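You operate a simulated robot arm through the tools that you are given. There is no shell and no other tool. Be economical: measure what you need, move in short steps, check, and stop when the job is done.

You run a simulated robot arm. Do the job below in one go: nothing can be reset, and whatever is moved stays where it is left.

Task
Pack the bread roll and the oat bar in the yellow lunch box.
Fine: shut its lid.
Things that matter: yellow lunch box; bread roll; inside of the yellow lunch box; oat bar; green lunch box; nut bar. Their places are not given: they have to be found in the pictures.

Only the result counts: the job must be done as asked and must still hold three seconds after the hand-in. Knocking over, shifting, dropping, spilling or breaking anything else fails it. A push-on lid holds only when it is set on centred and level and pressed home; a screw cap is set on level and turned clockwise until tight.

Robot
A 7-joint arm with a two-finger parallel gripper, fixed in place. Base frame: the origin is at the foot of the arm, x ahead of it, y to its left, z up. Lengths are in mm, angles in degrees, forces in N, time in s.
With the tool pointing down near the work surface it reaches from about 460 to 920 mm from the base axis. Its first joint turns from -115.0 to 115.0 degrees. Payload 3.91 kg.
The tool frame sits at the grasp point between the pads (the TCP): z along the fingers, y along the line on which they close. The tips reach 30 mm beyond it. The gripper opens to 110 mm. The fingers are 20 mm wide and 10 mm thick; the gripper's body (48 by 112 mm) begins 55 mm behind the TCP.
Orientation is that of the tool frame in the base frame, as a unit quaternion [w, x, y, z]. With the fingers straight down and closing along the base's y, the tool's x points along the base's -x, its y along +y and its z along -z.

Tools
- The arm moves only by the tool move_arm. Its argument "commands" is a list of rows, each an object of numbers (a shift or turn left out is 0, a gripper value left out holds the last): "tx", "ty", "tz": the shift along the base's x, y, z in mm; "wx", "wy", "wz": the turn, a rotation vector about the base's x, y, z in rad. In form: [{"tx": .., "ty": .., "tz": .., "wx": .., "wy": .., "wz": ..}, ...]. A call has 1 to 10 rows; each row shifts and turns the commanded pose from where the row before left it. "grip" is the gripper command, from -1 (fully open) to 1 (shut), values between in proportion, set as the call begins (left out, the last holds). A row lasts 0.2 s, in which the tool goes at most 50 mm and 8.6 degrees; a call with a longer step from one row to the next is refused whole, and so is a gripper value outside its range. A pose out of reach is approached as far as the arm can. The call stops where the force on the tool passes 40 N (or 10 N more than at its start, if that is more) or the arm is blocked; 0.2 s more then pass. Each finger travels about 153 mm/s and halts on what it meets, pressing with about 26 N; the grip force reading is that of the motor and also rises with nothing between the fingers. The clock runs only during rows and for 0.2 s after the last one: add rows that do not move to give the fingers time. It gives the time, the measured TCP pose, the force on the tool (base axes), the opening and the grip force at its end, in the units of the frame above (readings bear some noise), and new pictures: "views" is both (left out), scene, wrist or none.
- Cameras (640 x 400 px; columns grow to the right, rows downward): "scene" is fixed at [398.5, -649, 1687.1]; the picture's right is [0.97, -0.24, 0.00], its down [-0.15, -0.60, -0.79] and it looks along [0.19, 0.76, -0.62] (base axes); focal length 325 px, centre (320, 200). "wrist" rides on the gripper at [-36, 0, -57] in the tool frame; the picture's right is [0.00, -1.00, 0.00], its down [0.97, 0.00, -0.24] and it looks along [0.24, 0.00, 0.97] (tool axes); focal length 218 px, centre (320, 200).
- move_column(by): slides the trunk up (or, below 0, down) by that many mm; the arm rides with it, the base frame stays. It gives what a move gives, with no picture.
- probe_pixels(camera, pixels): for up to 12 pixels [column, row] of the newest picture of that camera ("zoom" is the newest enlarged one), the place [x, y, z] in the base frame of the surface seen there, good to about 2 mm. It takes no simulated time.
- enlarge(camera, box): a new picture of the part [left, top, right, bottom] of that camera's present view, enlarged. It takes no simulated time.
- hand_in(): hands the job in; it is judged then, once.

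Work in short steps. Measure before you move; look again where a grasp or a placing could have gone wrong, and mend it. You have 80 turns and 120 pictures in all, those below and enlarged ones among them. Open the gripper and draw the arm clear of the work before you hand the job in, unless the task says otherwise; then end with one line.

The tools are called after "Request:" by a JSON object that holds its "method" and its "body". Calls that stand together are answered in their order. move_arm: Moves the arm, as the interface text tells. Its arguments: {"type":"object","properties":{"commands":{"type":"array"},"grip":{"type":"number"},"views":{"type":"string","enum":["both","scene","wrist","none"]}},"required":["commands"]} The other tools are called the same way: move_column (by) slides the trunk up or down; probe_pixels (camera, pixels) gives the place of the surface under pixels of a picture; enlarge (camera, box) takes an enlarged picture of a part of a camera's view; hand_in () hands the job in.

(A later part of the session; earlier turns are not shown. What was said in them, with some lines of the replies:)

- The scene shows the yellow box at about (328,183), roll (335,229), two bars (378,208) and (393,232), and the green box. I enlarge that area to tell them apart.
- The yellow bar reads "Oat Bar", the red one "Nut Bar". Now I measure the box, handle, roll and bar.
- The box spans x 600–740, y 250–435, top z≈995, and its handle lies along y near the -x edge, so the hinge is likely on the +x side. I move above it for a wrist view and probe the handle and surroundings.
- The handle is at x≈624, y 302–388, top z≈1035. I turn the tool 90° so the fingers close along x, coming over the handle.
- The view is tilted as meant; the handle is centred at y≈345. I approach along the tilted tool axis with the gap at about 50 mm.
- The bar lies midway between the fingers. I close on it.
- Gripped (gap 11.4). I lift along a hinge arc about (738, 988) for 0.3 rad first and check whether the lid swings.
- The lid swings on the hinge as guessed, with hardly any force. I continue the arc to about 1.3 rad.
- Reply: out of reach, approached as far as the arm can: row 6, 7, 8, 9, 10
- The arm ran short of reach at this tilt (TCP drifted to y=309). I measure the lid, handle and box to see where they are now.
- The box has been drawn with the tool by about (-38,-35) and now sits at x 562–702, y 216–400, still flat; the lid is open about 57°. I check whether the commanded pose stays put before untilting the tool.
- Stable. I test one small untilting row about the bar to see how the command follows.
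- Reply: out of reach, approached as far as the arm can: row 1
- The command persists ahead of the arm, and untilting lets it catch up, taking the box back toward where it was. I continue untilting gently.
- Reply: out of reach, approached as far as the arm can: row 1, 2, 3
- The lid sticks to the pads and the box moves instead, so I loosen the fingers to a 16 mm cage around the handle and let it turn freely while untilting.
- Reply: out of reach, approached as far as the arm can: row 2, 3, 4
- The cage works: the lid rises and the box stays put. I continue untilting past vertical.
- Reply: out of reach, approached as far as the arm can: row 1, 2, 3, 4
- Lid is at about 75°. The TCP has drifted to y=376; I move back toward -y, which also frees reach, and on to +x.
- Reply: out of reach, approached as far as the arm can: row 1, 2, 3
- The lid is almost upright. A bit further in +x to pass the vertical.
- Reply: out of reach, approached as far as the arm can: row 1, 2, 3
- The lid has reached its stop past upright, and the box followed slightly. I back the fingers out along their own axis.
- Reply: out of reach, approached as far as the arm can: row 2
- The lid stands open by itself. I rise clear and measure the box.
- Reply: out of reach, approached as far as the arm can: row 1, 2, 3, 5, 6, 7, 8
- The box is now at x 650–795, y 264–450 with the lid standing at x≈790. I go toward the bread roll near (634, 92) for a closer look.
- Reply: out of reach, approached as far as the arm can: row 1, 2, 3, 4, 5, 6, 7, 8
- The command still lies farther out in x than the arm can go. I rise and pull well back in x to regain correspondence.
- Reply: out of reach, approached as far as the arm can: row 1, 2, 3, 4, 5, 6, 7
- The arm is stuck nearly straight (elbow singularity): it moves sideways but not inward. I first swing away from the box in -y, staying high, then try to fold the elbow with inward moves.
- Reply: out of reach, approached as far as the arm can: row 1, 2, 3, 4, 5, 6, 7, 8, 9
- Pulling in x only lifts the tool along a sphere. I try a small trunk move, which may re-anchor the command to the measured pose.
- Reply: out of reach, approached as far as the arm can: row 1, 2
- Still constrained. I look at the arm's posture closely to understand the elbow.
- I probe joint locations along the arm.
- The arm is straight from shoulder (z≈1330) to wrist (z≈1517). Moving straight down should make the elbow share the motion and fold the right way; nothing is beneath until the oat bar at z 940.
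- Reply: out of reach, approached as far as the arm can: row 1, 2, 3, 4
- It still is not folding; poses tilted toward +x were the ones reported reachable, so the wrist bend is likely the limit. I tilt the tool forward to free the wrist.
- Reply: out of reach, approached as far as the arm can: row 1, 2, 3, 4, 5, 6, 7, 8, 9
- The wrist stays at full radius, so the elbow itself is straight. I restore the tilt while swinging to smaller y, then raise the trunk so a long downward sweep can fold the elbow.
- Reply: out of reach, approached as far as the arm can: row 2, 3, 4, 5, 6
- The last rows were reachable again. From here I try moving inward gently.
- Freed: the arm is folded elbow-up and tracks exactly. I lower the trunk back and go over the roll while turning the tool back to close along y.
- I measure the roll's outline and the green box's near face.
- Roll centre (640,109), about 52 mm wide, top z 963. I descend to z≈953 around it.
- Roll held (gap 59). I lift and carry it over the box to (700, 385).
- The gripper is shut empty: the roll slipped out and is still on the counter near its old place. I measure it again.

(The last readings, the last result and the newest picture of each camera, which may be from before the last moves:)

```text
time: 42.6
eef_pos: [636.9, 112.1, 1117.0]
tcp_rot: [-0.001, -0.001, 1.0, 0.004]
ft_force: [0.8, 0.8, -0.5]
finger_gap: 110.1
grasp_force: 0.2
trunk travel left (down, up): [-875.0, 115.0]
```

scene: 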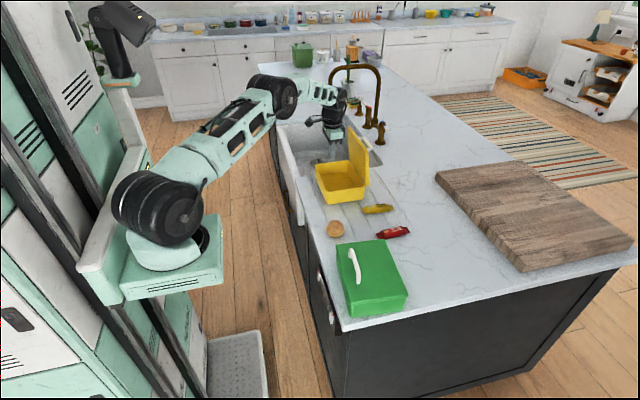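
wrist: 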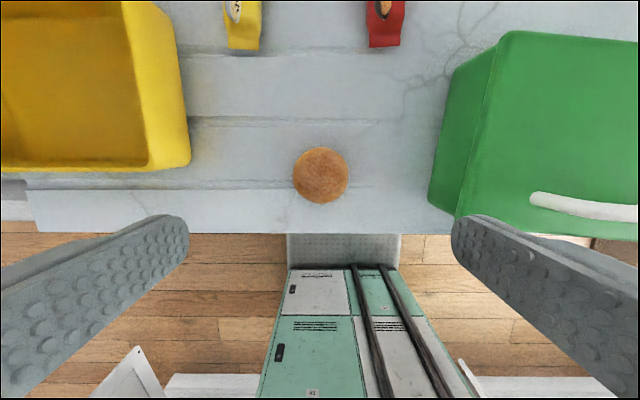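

Request:
{"method": "probe_pixels", "body": {"camera": "wrist", "pixels": [[320, 175], [295, 175], [346, 175], [320, 150], [320, 200], [300, 155], [340, 195], [340, 155], [300, 195]]}}

```text
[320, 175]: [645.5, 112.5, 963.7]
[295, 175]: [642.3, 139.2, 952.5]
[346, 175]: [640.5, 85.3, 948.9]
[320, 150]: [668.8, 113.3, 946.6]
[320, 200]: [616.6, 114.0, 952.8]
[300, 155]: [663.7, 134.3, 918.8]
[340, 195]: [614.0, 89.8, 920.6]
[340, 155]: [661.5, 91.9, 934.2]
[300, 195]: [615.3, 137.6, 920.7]
```

Roll centre is (642,112), diameter ~55. I grasp again a little lower (tips just above the counter) and lift slowly, watching the gap.

Request:
{"method": "move_arm", "body": {"commands": [{"tx": 5, "tz": -40}, {"tz": -40}, {"tz": -40}, {"tz": -30}, {"tz": -15}, {"tz": -1.5}, {}], "views": "none"}}

Request:
{"method": "move_arm", "body": {"commands": [{}, {}, {}, {}], "grip": 1, "views": "none"}}

Request:
{"method": "move_arm", "body": {"commands": [{"tz": 2}, {"tz": 3}, {"tz": 4}, {"tz": 5}, {"tz": 5}], "views": "wrist"}}

```text
time: 44.2
eef_pos: [643.5, 111.3, 951.0]
tcp_rot: [0.0, -0.001, 1.0, 0.005]
ft_force: [-0.4, 0.5, 0.5]
finger_gap: 110.1
grasp_force: 0.0
trunk travel left (down, up): [-875.0, 115.0]
```

```text
time: 45.2
eef_pos: [643.1, 111.2, 951.4]
tcp_rot: [0.0, 0.0, 1.0, 0.005]
ft_force: [0.5, 0.1, 0.4]
finger_gap: 58.9
grasp_force: 26.3
trunk travel left (down, up): [-875.0, 115.0]
```

```text
time: 46.4
eef_pos: [643.1, 110.5, 971.2]
tcp_rot: [-0.001, 0.0, 1.0, 0.005]
ft_force: [-0.4, 0.8, 0.4]
finger_gap: 58.7
grasp_force: 26.0
trunk travel left (down, up): [-875.0, 115.0]
```

wrist: 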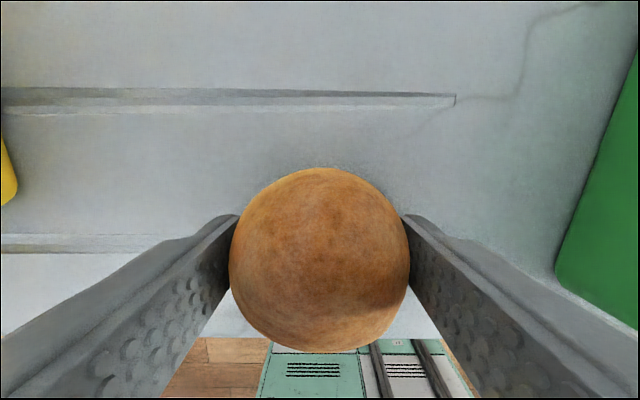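

The roll came up with the fingers. I continue slowly upward.

Request:
{"method": "move_arm", "body": {"commands": [{"tz": 6}, {"tz": 8}, {"tz": 8}, {"tz": 9}, {"tz": 9}, {"tz": 9}, {"tz": 9}, {"tz": 9}, {"tz": 6}, {"tz": 3}], "views": "wrist"}}

```text
time: 48.6
eef_pos: [642.5, 112.4, 1046.8]
tcp_rot: [0.001, 0.0, 1.0, 0.004]
ft_force: [-0.1, -0.4, -0.9]
finger_gap: 58.4
grasp_force: 26.6
trunk travel left (down, up): [-875.0, 115.0]
```

wrist: 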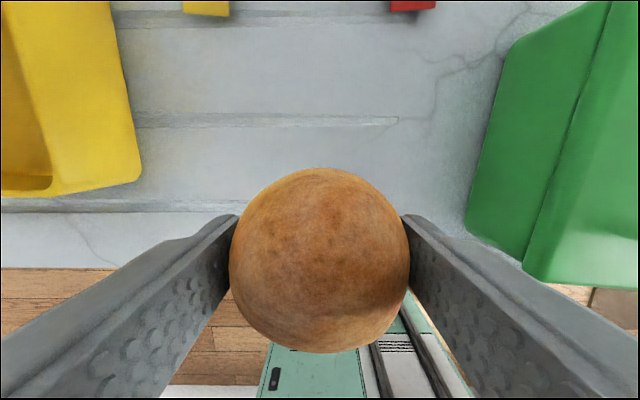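

Held firmly at z 1047. I carry it smoothly toward the box.

Request:
{"method": "move_arm", "body": {"commands": [{"ty": 5, "tx": 1}, {"ty": 12, "tx": 3}, {"ty": 18, "tx": 4}, {"ty": 20, "tx": 5}, {"ty": 20, "tx": 5}, {"ty": 20, "tx": 5}, {"ty": 20, "tx": 5}, {"ty": 15, "tx": 4}, {"ty": 8, "tx": 2}, {"ty": 3}], "views": "none"}}

Request:
{"method": "move_arm", "body": {"commands": [{"ty": 5, "tx": 1}, {"ty": 12, "tx": 3}, {"ty": 18, "tx": 3}, {"ty": 20, "tx": 4}, {"ty": 20, "tx": 4}, {"ty": 20, "tx": 4}, {"ty": 20, "tx": 3}, {"ty": 10, "tx": 2}, {"ty": 5}, {"ty": 1}], "views": "both"}}

```text
time: 50.8
eef_pos: [677.5, 250.8, 1045.5]
tcp_rot: [0.001, -0.001, 1.0, 0.004]
ft_force: [0.1, -0.2, -0.5]
finger_gap: 58.7
grasp_force: 25.5
trunk travel left (down, up): [-875.0, 115.0]
```

```text
time: 53.0
eef_pos: [701.6, 383.6, 1045.4]
tcp_rot: [0.0, -0.001, 1.0, 0.004]
ft_force: [1.0, 0.9, -0.6]
finger_gap: 57.5
grasp_force: 25.9
trunk travel left (down, up): [-875.0, 115.0]
```

scene: 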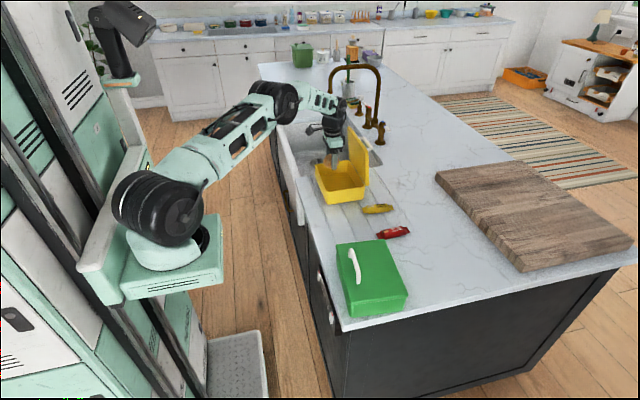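
wrist: 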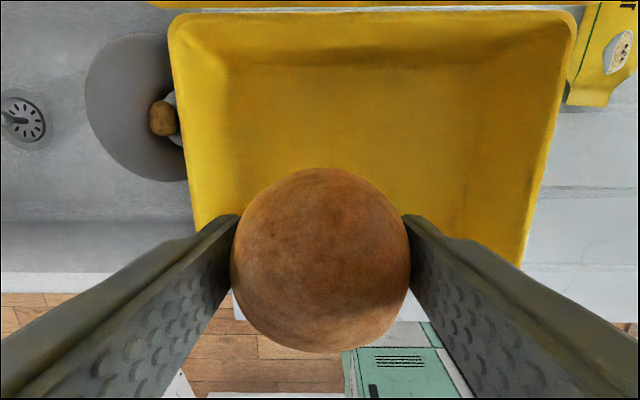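

The roll is over the box inside. I lower it to z≈960.

Request:
{"method": "move_arm", "body": {"commands": [{"tx": 8, "tz": -10}, {"tz": -15}, {"tz": -15}, {"tz": -15}, {"tz": -12}, {"tz": -9}, {"tz": -6}, {"tz": -3}], "views": "wrist"}}

```text
time: 54.8
eef_pos: [709.7, 382.7, 961.7]
tcp_rot: [0.001, 0.001, 1.0, 0.004]
ft_force: [0.6, 0.3, 0.2]
finger_gap: 57.8
grasp_force: 26.2
trunk travel left (down, up): [-875.0, 115.0]
```

wrist: 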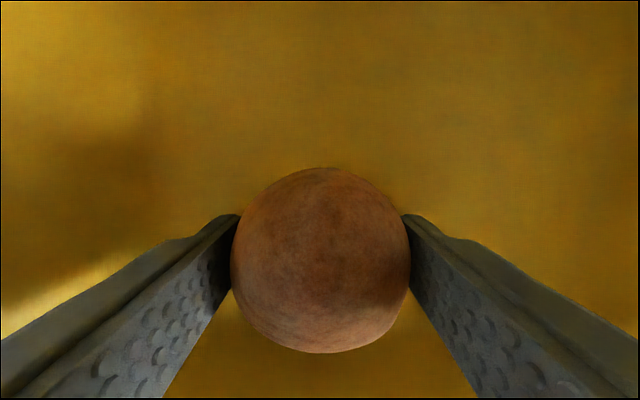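

Nearly at the floor. I lower 2 mm more, open to ~76 mm, and rise.

Request:
{"method": "move_arm", "body": {"commands": [{"tz": -2}, {}], "views": "none"}}

Request:
{"method": "move_arm", "body": {"commands": [{}, {}, {"tz": 15}, {"tz": 25}, {"tz": 35}, {"tz": 40}, {"tz": 30}], "grip": -0.38, "views": "wrist"}}

```text
time: 55.4
eef_pos: [708.6, 384.0, 959.3]
tcp_rot: [-0.001, 0.0, 1.0, 0.005]
ft_force: [0.2, -0.3, 0.1]
finger_gap: 57.5
grasp_force: 26.0
trunk travel left (down, up): [-875.0, 115.0]
```

```text
time: 57.0
eef_pos: [708.7, 382.8, 1104.5]
tcp_rot: [-0.001, 0.001, 1.0, 0.004]
ft_force: [-0.4, -0.6, -0.2]
finger_gap: 75.7
grasp_force: 0.1
trunk travel left (down, up): [-875.0, 115.0]
```

wrist: 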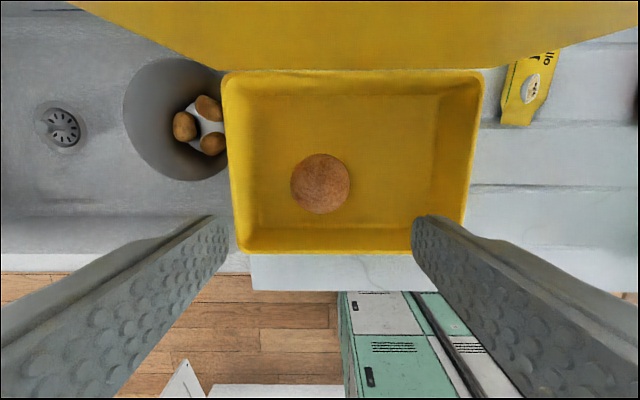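

The roll lies in the box. Next I go over the oat bar, first in -y to stay clear of the lid.

Request:
{"method": "move_arm", "body": {"commands": [{"ty": -40}, {"ty": -40}, {"ty": -40}, {"ty": -40}, {"ty": -40, "tx": 10}, {"tx": 30}, {"tx": 30}, {"tx": 15}], "views": "wrist"}}

```text
time: 58.8
eef_pos: [794.4, 182.7, 1104.3]
tcp_rot: [0.001, -0.001, 1.0, 0.004]
ft_force: [-0.5, 0.0, -0.7]
finger_gap: 75.9
grasp_force: 0.0
trunk travel left (down, up): [-875.0, 115.0]
```

wrist: 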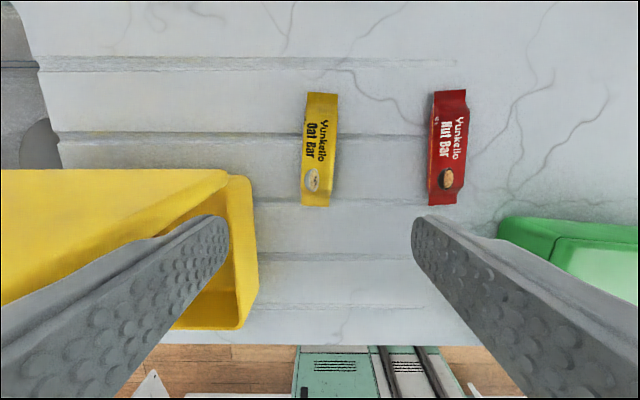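

Request:
{"method": "probe_pixels", "body": {"camera": "wrist", "pixels": [[322, 94], [316, 203], [320, 150], [304, 150], [336, 150], [307, 120], [337, 120], [305, 185], [330, 185], [432, 150]]}}

```text
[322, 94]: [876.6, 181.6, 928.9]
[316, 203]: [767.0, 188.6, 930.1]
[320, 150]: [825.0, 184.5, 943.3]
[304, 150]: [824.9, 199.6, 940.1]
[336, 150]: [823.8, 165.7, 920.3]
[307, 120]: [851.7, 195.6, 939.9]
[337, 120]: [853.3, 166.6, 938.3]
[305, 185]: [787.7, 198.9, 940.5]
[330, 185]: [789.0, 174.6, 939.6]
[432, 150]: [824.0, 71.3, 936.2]
```

Bar centre (822,184), width ~32, turned about -3.6°. I align and descend to z≈951.

Request:
{"method": "move_arm", "body": {"commands": [{"tx": 14, "ty": 0.7, "wz": -0.06, "tz": -20}, {"tx": 14, "ty": 0.6, "tz": -30}, {"tz": -40}, {"tz": -35}, {"tz": -20}, {"tz": -7}, {}], "views": "wrist"}}

```text
time: 60.4
eef_pos: [821.8, 185.0, 951.8]
tcp_rot: [0.001, 0.029, 1.0, 0.005]
ft_force: [0.6, -1.1, -0.6]
finger_gap: 75.6
grasp_force: 0.2
trunk travel left (down, up): [-875.0, 115.0]
```

wrist: 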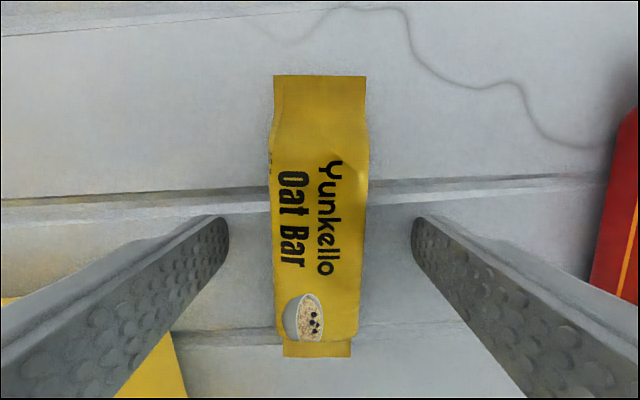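

Well aligned. I close and lift slowly.

Request:
{"method": "move_arm", "body": {"commands": [{}, {}, {}], "grip": 1, "views": "none"}}

Request:
{"method": "move_arm", "body": {"commands": [{"tz": 3}, {"tz": 6}, {"tz": 9}, {"tz": 12}, {"tz": 15}, {"tz": 15}, {"tz": 15}, {"tz": 12}, {"tz": 8}, {"tz": 3}], "views": "wrist"}}

```text
time: 61.2
eef_pos: [823.1, 184.8, 953.0]
tcp_rot: [0.0, 0.029, 1.0, 0.004]
ft_force: [0.0, 0.4, 0.3]
finger_gap: 32.6
grasp_force: 26.1
trunk travel left (down, up): [-875.0, 115.0]
```

```text
time: 63.4
eef_pos: [822.0, 183.7, 1050.2]
tcp_rot: [0.0, 0.03, 1.0, 0.004]
ft_force: [-0.3, -0.2, -0.2]
finger_gap: 32.6
grasp_force: 26.2
trunk travel left (down, up): [-875.0, 115.0]
```

wrist: 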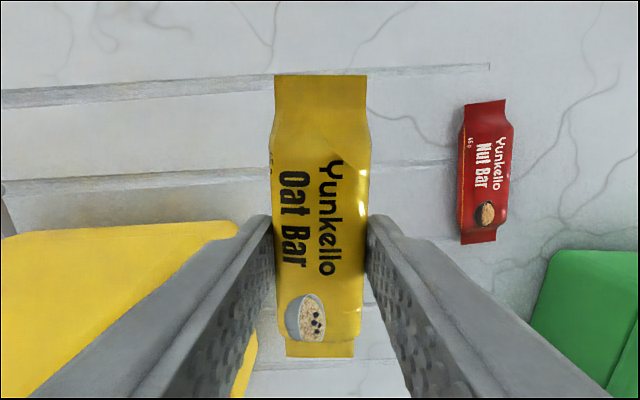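

The bar is held. I move it in -x first, then over the box at (722, 310).

Request:
{"method": "move_arm", "body": {"commands": [{"tx": -10, "wz": 0.06}, {"tx": -20}, {"tx": -25}, {"tx": -25}, {"tx": -20, "ty": 5}, {"ty": 20}, {"ty": 25}, {"ty": 30}, {"ty": 28}, {"ty": 18}], "views": "wrist"}}

```text
time: 65.6
eef_pos: [720.8, 309.8, 1050.2]
tcp_rot: [0.0, 0.0, 1.0, 0.004]
ft_force: [1.0, -0.8, 0.1]
finger_gap: 32.7
grasp_force: 26.3
trunk travel left (down, up): [-875.0, 115.0]
```

wrist: 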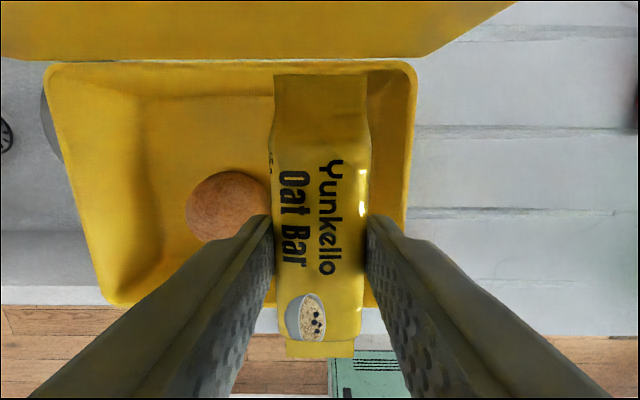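

Alignment is good; I shift +3 in x and lower into the box.

Request:
{"method": "move_arm", "body": {"commands": [{"tx": 3, "tz": -8}, {"tz": -14}, {"tz": -18}, {"tz": -18}, {"tz": -14}, {"tz": -9}, {"tz": -6}, {"tz": -3}], "views": "wrist"}}

```text
time: 67.4
eef_pos: [724.8, 310.7, 959.6]
tcp_rot: [-0.001, 0.0, 1.0, 0.004]
ft_force: [0.0, 1.2, -1.1]
finger_gap: 32.8
grasp_force: 25.4
trunk travel left (down, up): [-875.0, 115.0]
```

wrist: 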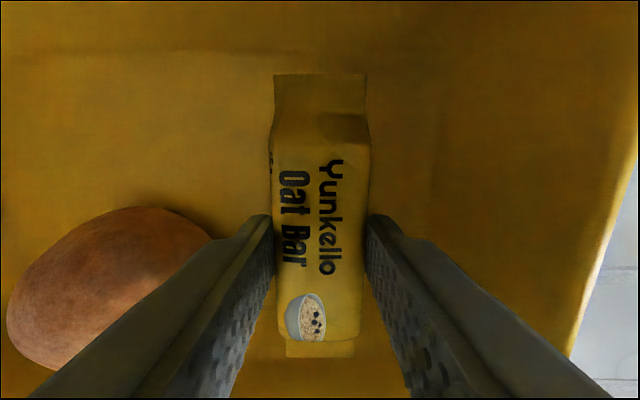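

It is inside, just above the floor. I lower 1.5 mm more, open to ~46 mm and rise.

Request:
{"method": "move_arm", "body": {"commands": [{"tz": -1.5}, {}], "views": "none"}}

Request:
{"method": "move_arm", "body": {"commands": [{}, {}, {"tz": 10}, {"tz": 20}, {"tz": 30}, {"tz": 40}, {"tz": 40}], "grip": 0.16, "views": "both"}}

```text
time: 68.0
eef_pos: [725.2, 311.1, 959.0]
tcp_rot: [0.0, 0.0, 1.0, 0.005]
ft_force: [-0.4, 0.0, -0.1]
finger_gap: 32.8
grasp_force: 26.4
trunk travel left (down, up): [-875.0, 115.0]
```

```text
time: 69.6
eef_pos: [724.0, 309.7, 1098.0]
tcp_rot: [0.0, -0.002, 1.0, 0.004]
ft_force: [1.0, 0.3, -0.3]
finger_gap: 46.1
grasp_force: 0.0
trunk travel left (down, up): [-875.0, 115.0]
```

scene: 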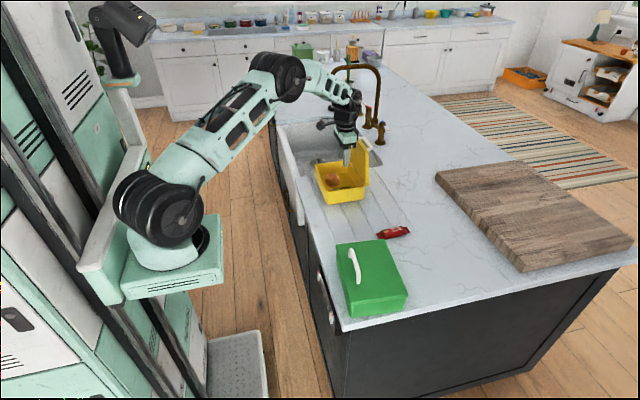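
wrist: 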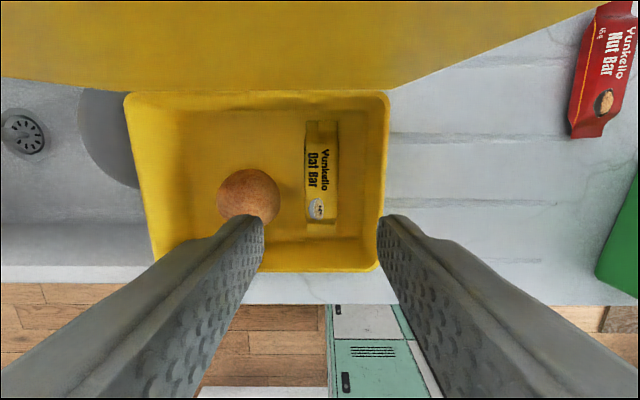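

Both items lie inside below the rim. To shut the lid I will straddle its top edge with fingers closing along x and lead it down; I rise and turn the tool -90° in place.

Request:
{"method": "move_arm", "body": {"commands": [{"tz": 35}, {"tz": 35}, {"tz": 30, "wz": -0.1428}, {"wz": -0.1428}, {"wz": -0.1428}, {"wz": -0.1428}, {"wz": -0.1428}, {"wz": -0.1428}, {"wz": -0.1428}, {"wz": -0.1428}], "grip": -0.3, "views": "none"}}

Request:
{"method": "move_arm", "body": {"commands": [{"wz": -0.1428}, {"wz": -0.1428}, {"wz": -0.1428, "tx": 10}, {"tx": 20, "ty": -10}, {"tx": 15, "ty": -10}], "views": "both"}}

```text
time: 71.8
eef_pos: [724.1, 310.1, 1199.0]
tcp_rot: [0.002, 0.541, 0.841, 0.004]
ft_force: [-0.3, 1.0, 0.6]
finger_gap: 71.6
grasp_force: 0.1
trunk travel left (down, up): [-875.0, 115.0]
```

```text
time: 73.0
eef_pos: [769.6, 289.0, 1199.3]
tcp_rot: [0.004, 0.707, 0.708, 0.001]
ft_force: [-0.8, 0.2, -0.2]
finger_gap: 71.2
grasp_force: 0.0
trunk travel left (down, up): [-875.0, 115.0]
```

scene: 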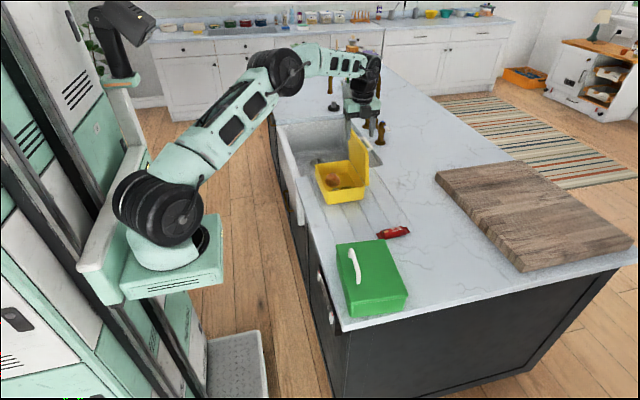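
wrist: 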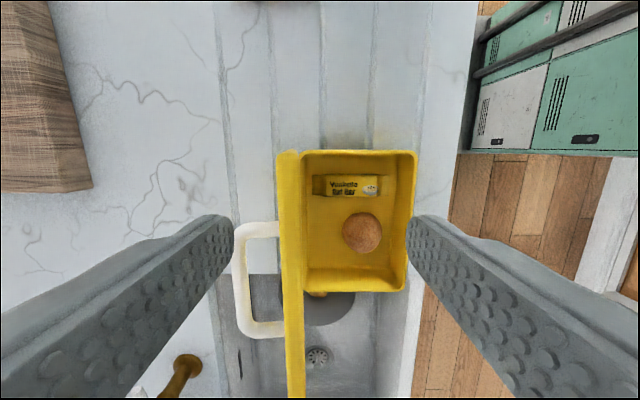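

The lid edge shows at columns 282–302. I probe its position and thickness.

Request:
{"method": "probe_pixels", "body": {"camera": "wrist", "pixels": [[282, 200], [296, 200], [301, 200], [284, 300], [300, 300], [284, 160], [240, 280], [265, 230], [296, 165]]}}

```text
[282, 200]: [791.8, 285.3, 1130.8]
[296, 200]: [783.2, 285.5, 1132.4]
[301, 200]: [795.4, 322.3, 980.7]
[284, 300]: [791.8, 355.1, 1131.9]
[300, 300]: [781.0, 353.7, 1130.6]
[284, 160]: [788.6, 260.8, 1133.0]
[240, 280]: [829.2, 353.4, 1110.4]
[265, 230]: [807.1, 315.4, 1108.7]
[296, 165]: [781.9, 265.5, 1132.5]
```

Top edge is x 781–793, z 1132; handle legs start at y≈311. I straddle the edge at y≈285 with a 44 mm gap.

Request:
{"method": "move_arm", "body": {"commands": [{"tx": 10, "ty": -4}, {"tx": 10}, {}, {"tz": -20}, {"tz": -20}, {"tz": -14}], "grip": 0.2, "views": "wrist"}}

```text
time: 74.4
eef_pos: [790.0, 285.7, 1145.3]
tcp_rot: [0.002, 0.706, 0.708, 0.003]
ft_force: [-0.3, -0.2, 1.6]
finger_gap: 44.0
grasp_force: 0.0
trunk travel left (down, up): [-875.0, 115.0]
```

wrist: 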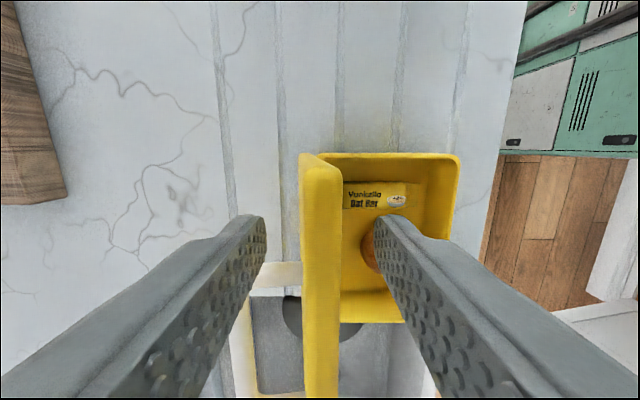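

The lid edge is between the fingers with no contact. I lead it along the closing arc, tilting the tool with it.

Request:
{"method": "move_arm", "body": {"commands": [{"tx": -19.1, "tz": -1.8, "wy": -0.12}, {"tx": -18.8, "tz": -4, "wy": -0.12}, {"tx": -18.1, "tz": -6.2, "wy": -0.12}, {"tx": -17.3, "tz": -8.4, "wy": -0.12}], "views": "scene"}}

Request:
{"method": "enlarge", "body": {"camera": "scene", "box": [280, 120, 392, 210]}}

```text
time: 75.4
eef_pos: [718.4, 285.2, 1125.7]
tcp_rot: [0.172, 0.686, 0.686, 0.172]
ft_force: [-0.1, -0.3, -0.4]
finger_gap: 44.1
grasp_force: 0.0
trunk travel left (down, up): [-875.0, 115.0]
```

scene: 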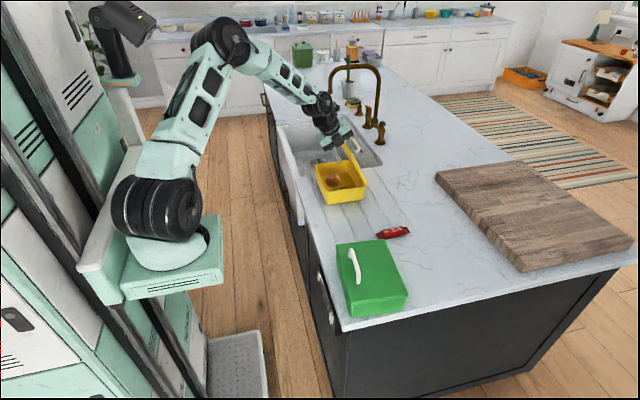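

```text
4.44 times, centred on (336, 165) of scene
```

zoom: 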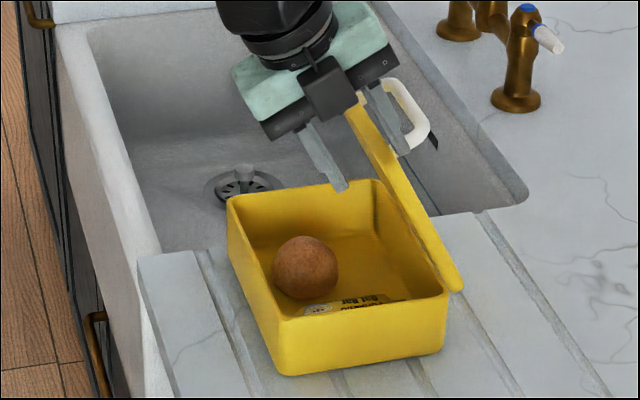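

The lid follows the rear finger and the box stays put. I continue.

Request:
{"method": "move_arm", "body": {"commands": [{"tx": -16.1, "tz": -10.4, "wy": -0.12}, {"tx": -14.8, "tz": -12.2, "wy": -0.12}, {"tx": -13.2, "tz": -13.9, "wy": -0.12}, {"tx": -11.5, "tz": -15.4, "wy": -0.12}], "views": "scene"}}

Request:
{"method": "enlarge", "body": {"camera": "scene", "box": [280, 120, 392, 210]}}

```text
time: 76.4
eef_pos: [662.4, 285.6, 1073.5]
tcp_rot: [0.332, 0.625, 0.625, 0.33]
ft_force: [-0.4, 0.4, 0.8]
finger_gap: 44.2
grasp_force: 0.2
trunk travel left (down, up): [-875.0, 115.0]
```

scene: 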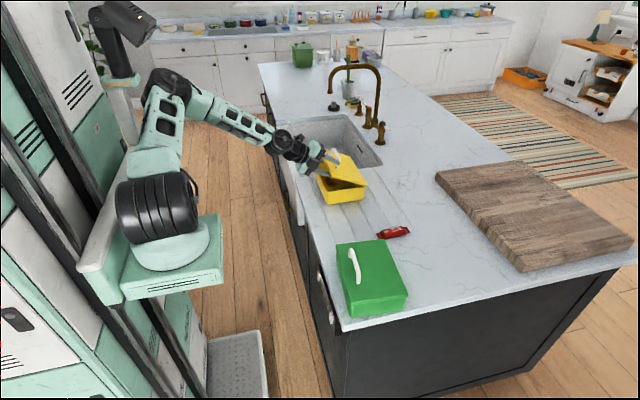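

```text
4.44 times, centred on (336, 165) of scene
```

zoom: 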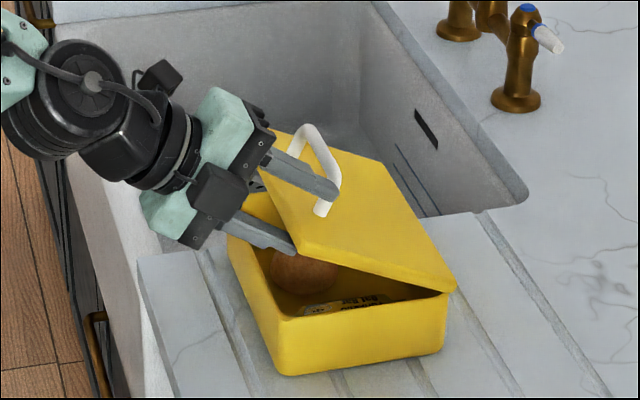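

The lid rests on the lower finger at about 35°. I lower it two more steps.

Request:
{"method": "move_arm", "body": {"commands": [{"tx": -9.5, "tz": -16.7, "wy": -0.12}, {"tx": -7.5, "tz": -17.7, "wy": -0.12}, {}], "views": "none"}}

Request:
{"method": "enlarge", "body": {"camera": "scene", "box": [280, 120, 392, 210]}}

```text
time: 77.1
eef_pos: [677.5, 275.9, 1115.9]
tcp_rot: [0.339, 0.676, 0.5, 0.422]
ft_force: [-0.2, -1.1, 0.0]
finger_gap: 44.2
grasp_force: 0.1
trunk travel left (down, up): [-875.0, 115.0]
stopped in row 3: the arm was blocked; the commanded pose is now the measured one
```

```text
4.44 times, centred on (336, 165) of scene
```

zoom: 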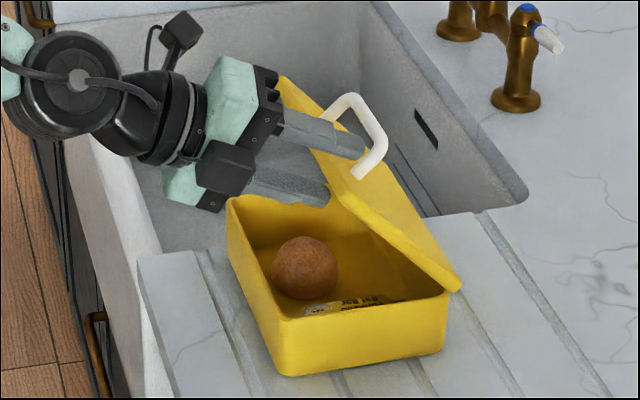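

The arm got blocked and the wrist rolled somewhat, raising the lid again; the box has not moved. I withdraw the fingers along their axis, (-0.91, 0.04, 0.41).

Request:
{"method": "move_arm", "body": {"commands": [{"tx": -9, "ty": 0.4, "tz": 4}, {"tx": -13, "ty": 0.6, "tz": 6}, {"tx": -13, "ty": 0.6, "tz": 6}, {"tx": -13, "ty": 0.6, "tz": 6}], "views": "scene"}}

Request:
{"method": "enlarge", "body": {"camera": "scene", "box": [280, 120, 392, 210]}}

```text
time: 78.2
eef_pos: [682.4, 218.7, 1139.2]
tcp_rot: [0.364, 0.71, 0.451, 0.4]
ft_force: [0.1, -0.3, -0.1]
finger_gap: 44.2
grasp_force: 0.0
trunk travel left (down, up): [-875.0, 115.0]
stopped in row 4: the arm was blocked; the commanded pose is now the measured one
```

scene: 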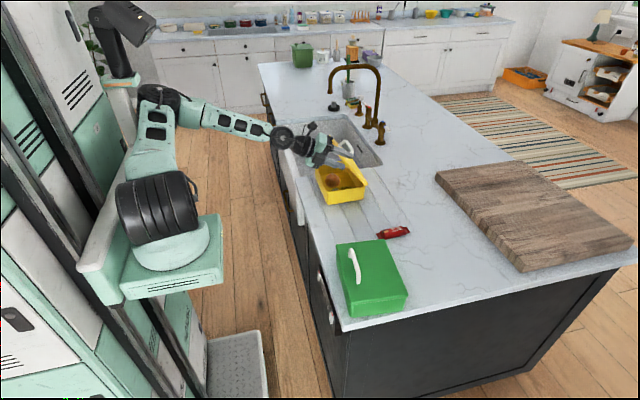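

```text
4.44 times, centred on (336, 165) of scene
```

zoom: 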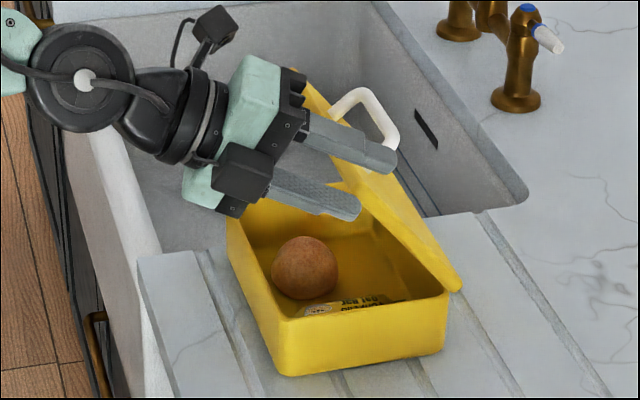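

The tool swung out to y≈219, beside the lid and free of it. I move up and toward -y, away from the box, gently.

Request:
{"method": "move_arm", "body": {"commands": [{"tz": 10, "ty": -10}, {"tz": 15, "ty": -15}, {"tz": 15, "ty": -15}, {"tz": 15, "ty": -15}], "views": "none"}}

```text
time: 79.2
eef_pos: [689.0, 140.5, 1167.0]
tcp_rot: [0.415, 0.688, 0.466, 0.371]
ft_force: [-0.9, 0.1, 0.4]
finger_gap: 44.2
grasp_force: 0.1
trunk travel left (down, up): [-875.0, 115.0]
```

Free. I rotate the tool back toward vertical (about axis (0.24,0.97,0), 1.18 rad) while rising.

Request:
{"method": "move_arm", "body": {"commands": [{"wx": 0.03, "wy": 0.12, "tz": 8}, {"wx": 0.03, "wy": 0.12, "tz": 8}, {"wx": 0.03, "wy": 0.12, "tz": 8}, {"wx": 0.03, "wy": 0.12, "tz": 8}, {"wx": 0.03, "wy": 0.12, "tz": 8}, {"wx": 0.03, "wy": 0.12, "tz": 8}, {"wx": 0.03, "wy": 0.12}, {"wx": 0.03, "wy": 0.12}, {"wx": 0.03, "wy": 0.12}], "views": "scene"}}

```text
time: 79.6
eef_pos: [689.4, 137.2, 1164.9]
tcp_rot: [0.404, 0.701, 0.477, 0.344]
ft_force: [0.7, 0.4, 0.1]
finger_gap: 43.9
grasp_force: 0.0
trunk travel left (down, up): [-875.0, 115.0]
stopped in row 1: the arm was blocked; the commanded pose is now the measured one
```

scene: 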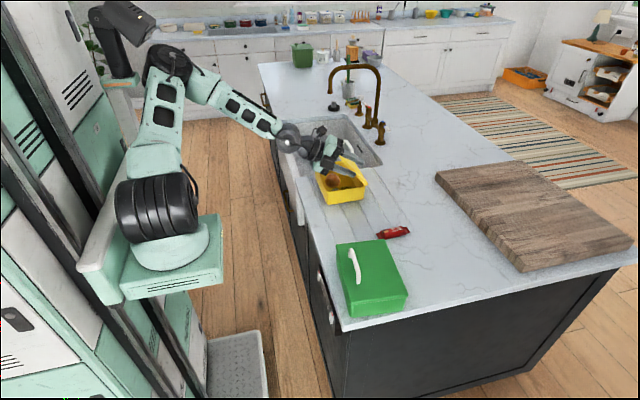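

No contact force: it's a wrist singularity (tool in line with forearm). I try small slow steps: up with a small pitch rotation.

Request:
{"method": "move_arm", "body": {"commands": [{"tz": 5, "wy": 0.02}, {"tz": 8, "wy": 0.03}, {"tz": 10, "wy": 0.03}, {"tz": 10, "wy": 0.04}, {"tz": 10, "wy": 0.04}, {"tz": 10, "wy": 0.04}], "views": "none"}}

```text
time: 81.0
eef_pos: [702.0, 113.8, 1210.8]
tcp_rot: [0.369, 0.74, 0.5, 0.258]
ft_force: [-0.6, -0.8, 0.1]
finger_gap: 44.0
grasp_force: 0.1
trunk travel left (down, up): [-875.0, 115.0]
```

Working. I continue turning toward vertical at 0.06 rad per row.

Request:
{"method": "move_arm", "body": {"commands": [{"wx": 0.015, "wy": 0.05, "tz": 3}, {"wx": 0.02, "wy": 0.056, "tz": 3}, {"wx": 0.02, "wy": 0.056, "tz": 3}, {"wx": 0.02, "wy": 0.056, "tz": 3}, {"wx": 0.02, "wy": 0.056, "tz": 3}, {"wx": 0.02, "wy": 0.056}, {"wx": 0.02, "wy": 0.056}, {"wx": 0.02, "wy": 0.056}], "views": "none"}}

```text
time: 82.8
eef_pos: [689.1, 138.3, 1232.9]
tcp_rot: [0.175, 0.797, 0.559, 0.146]
ft_force: [0.0, -0.5, -0.5]
finger_gap: 44.2
grasp_force: 0.0
trunk travel left (down, up): [-875.0, 115.0]
```

Nearly vertical. I finish the pitch and align the roll, closing the gripper for pushing.

Request:
{"method": "move_arm", "body": {"commands": [{"wx": 0.024, "wy": 0.085}, {"wx": 0.024, "wy": 0.089}, {"wx": 0.024, "wy": 0.089}, {"wx": 0.024, "wy": 0.089}, {"wx": 0.022, "wy": 0.085}, {"wz": 0.085}, {"wz": 0.085}, {"wz": 0.085}, {"wz": 0.085}, {}], "grip": 1, "views": "both"}}

Request:
{"method": "enlarge", "body": {"camera": "scene", "box": [280, 120, 392, 210]}}

```text
time: 85.0
eef_pos: [690.4, 138.4, 1231.5]
tcp_rot: [0.003, 0.711, 0.703, 0.001]
ft_force: [-0.7, 0.2, 0.6]
finger_gap: 0.1
grasp_force: 25.6
trunk travel left (down, up): [-875.0, 115.0]
```

scene: 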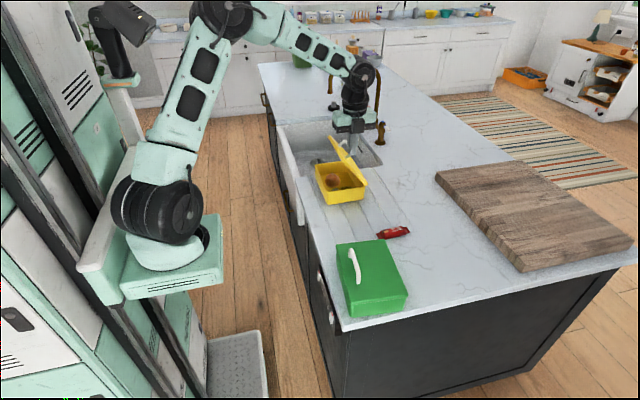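
wrist: 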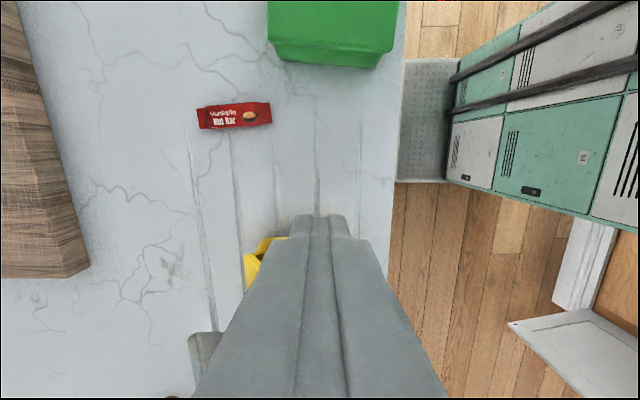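

```text
4.44 times, centred on (336, 165) of scene
```

zoom: 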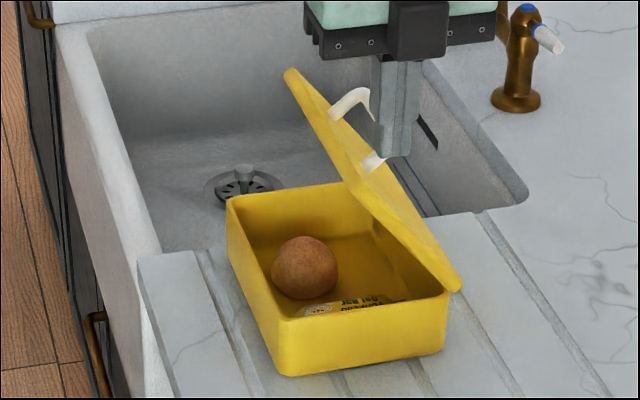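

Recovered. The lid holds by itself part-open; I measure its top edge, face and handle.

Request:
{"method": "probe_pixels", "body": {"camera": "zoom", "pixels": [[290, 72], [365, 185], [350, 97], [372, 165], [330, 110], [345, 150], [400, 220], [455, 285], [445, 298], [230, 203], [280, 320], [340, 175]]}}

```text
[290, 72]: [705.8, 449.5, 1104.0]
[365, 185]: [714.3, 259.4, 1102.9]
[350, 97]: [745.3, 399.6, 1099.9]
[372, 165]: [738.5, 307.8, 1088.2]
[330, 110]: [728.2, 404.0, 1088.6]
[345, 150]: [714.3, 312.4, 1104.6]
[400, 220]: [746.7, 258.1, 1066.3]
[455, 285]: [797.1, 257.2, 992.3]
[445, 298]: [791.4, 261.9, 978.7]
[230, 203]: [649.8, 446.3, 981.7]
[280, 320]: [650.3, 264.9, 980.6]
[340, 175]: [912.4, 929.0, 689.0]
```

The lid outer edge is at (708, ·, 1104), i.e. ~53° open. I'll press it down with the closed fingertips at y≈283, beside the handle; first move over it.

Request:
{"method": "move_arm", "body": {"commands": [{"tx": 11, "ty": 36}, {"tx": 11, "ty": 36}, {"tx": 11, "ty": 36}, {"tx": 11, "ty": 37}, {"tz": -35}, {"tz": -35}, {"tz": -25}], "views": "wrist"}}

```text
time: 86.6
eef_pos: [735.0, 283.1, 1137.4]
tcp_rot: [0.004, 0.711, 0.703, 0.001]
ft_force: [-0.7, 0.6, 0.4]
finger_gap: 0.0
grasp_force: 26.5
trunk travel left (down, up): [-875.0, 115.0]
```

wrist: 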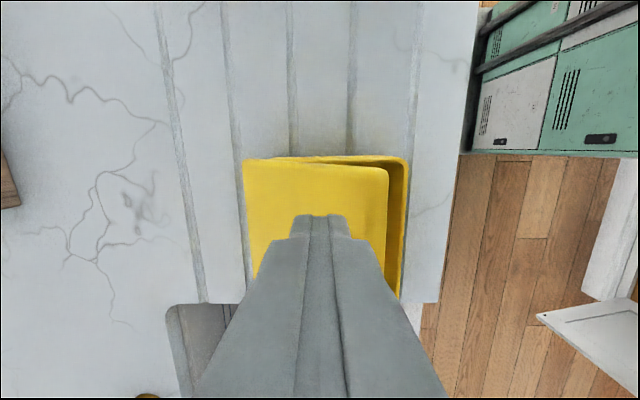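

The fingertips are above the lid's outer face. I press it down along its arc.

Request:
{"method": "move_arm", "body": {"commands": [{"tx": -3, "tz": -15}, {"tx": -7, "tz": -6}, {"tx": -6, "tz": -6}, {"tx": -7, "tz": -8}, {"tx": -7, "tz": -8}, {"tx": -6, "tz": -10}, {"tx": -5, "tz": -9}], "views": "none"}}

Request:
{"method": "enlarge", "body": {"camera": "scene", "box": [280, 120, 392, 210]}}

```text
time: 88.2
eef_pos: [692.9, 283.6, 1075.6]
tcp_rot: [0.003, 0.711, 0.703, 0.002]
ft_force: [-0.4, 1.3, -0.4]
finger_gap: 0.0
grasp_force: 25.9
trunk travel left (down, up): [-875.0, 115.0]
```

```text
4.44 times, centred on (336, 165) of scene
```

zoom: 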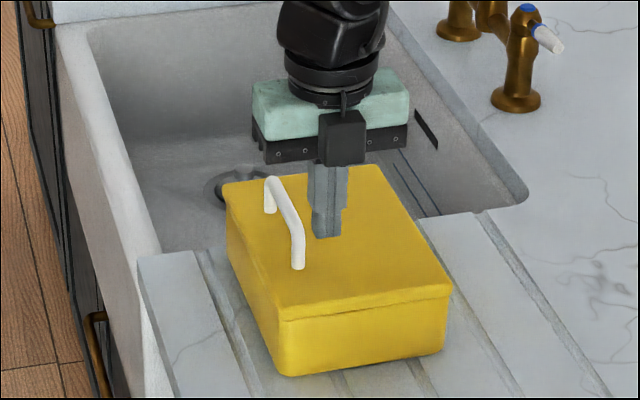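

The lid has come down shut. I press gently on it to make sure it is home.

Request:
{"method": "move_arm", "body": {"commands": [{"tz": -20}, {"tz": -20}, {"tz": -8}, {"tz": -3}, {"tz": -2}], "views": "none"}}

```text
time: 89.4
eef_pos: [692.6, 282.4, 1025.3]
tcp_rot: [0.004, 0.711, 0.703, 0.004]
ft_force: [-8.2, -5.4, 27.1]
finger_gap: 0.0
grasp_force: 26.0
trunk travel left (down, up): [-875.0, 115.0]
```

Pressed with ~27 N at z 995, so the lid is seated. I rise and draw the arm clear.

Request:
{"method": "move_arm", "body": {"commands": [{"tz": 10}, {"tz": 30}, {"tz": 40}, {"tz": 40}, {"tz": 40}, {"tx": -30, "tz": 20}, {"tx": -30, "ty": -20}, {"tx": -30, "ty": -20}], "grip": 1, "views": "none"}}

Request:
{"method": "move_arm", "body": {"commands": [{"tx": -20}, {}, {}], "grip": -1, "views": "scene"}}

Request:
{"method": "enlarge", "body": {"camera": "scene", "box": [290, 150, 430, 240]}}

```text
time: 91.2
eef_pos: [603.1, 241.8, 1202.3]
tcp_rot: [0.004, 0.711, 0.703, 0.001]
ft_force: [0.2, -0.7, 0.1]
finger_gap: 0.0
grasp_force: 26.5
trunk travel left (down, up): [-875.0, 115.0]
```

```text
time: 92.0
eef_pos: [584.5, 242.7, 1200.9]
tcp_rot: [0.003, 0.711, 0.703, 0.001]
ft_force: [-0.5, -0.1, 0.4]
finger_gap: 110.0
grasp_force: 0.1
trunk travel left (down, up): [-875.0, 115.0]
```

scene: 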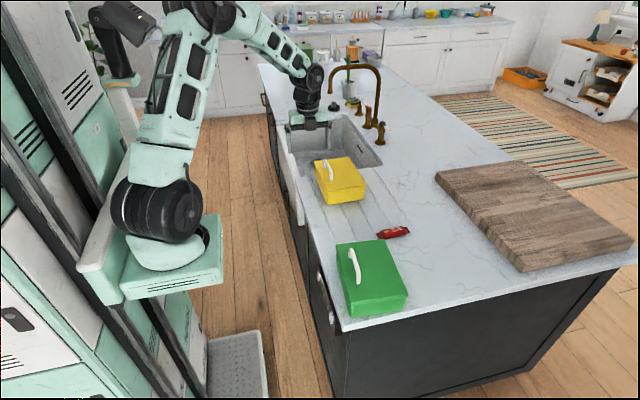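

```text
4.44 times, centred on (360, 195) of scene
```

zoom: 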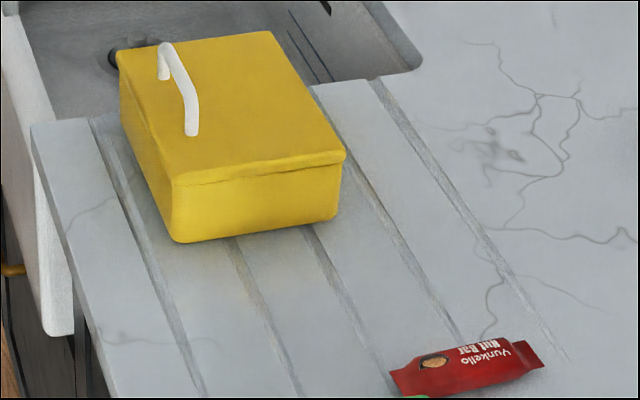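

The yellow box is shut flat with the roll and the oat bar inside. The nut bar and green box are untouched, the gripper is open and the arm is clear. I hand in.

Request:
{"method": "hand_in", "body": {}}

```text
The job is handed in.
```

The bread roll and the oat bar are in the yellow lunch box and its lid is shut. Opening and closing it slid the box about 50 mm from where it started; the nut bar and the green lunch box were not touched.
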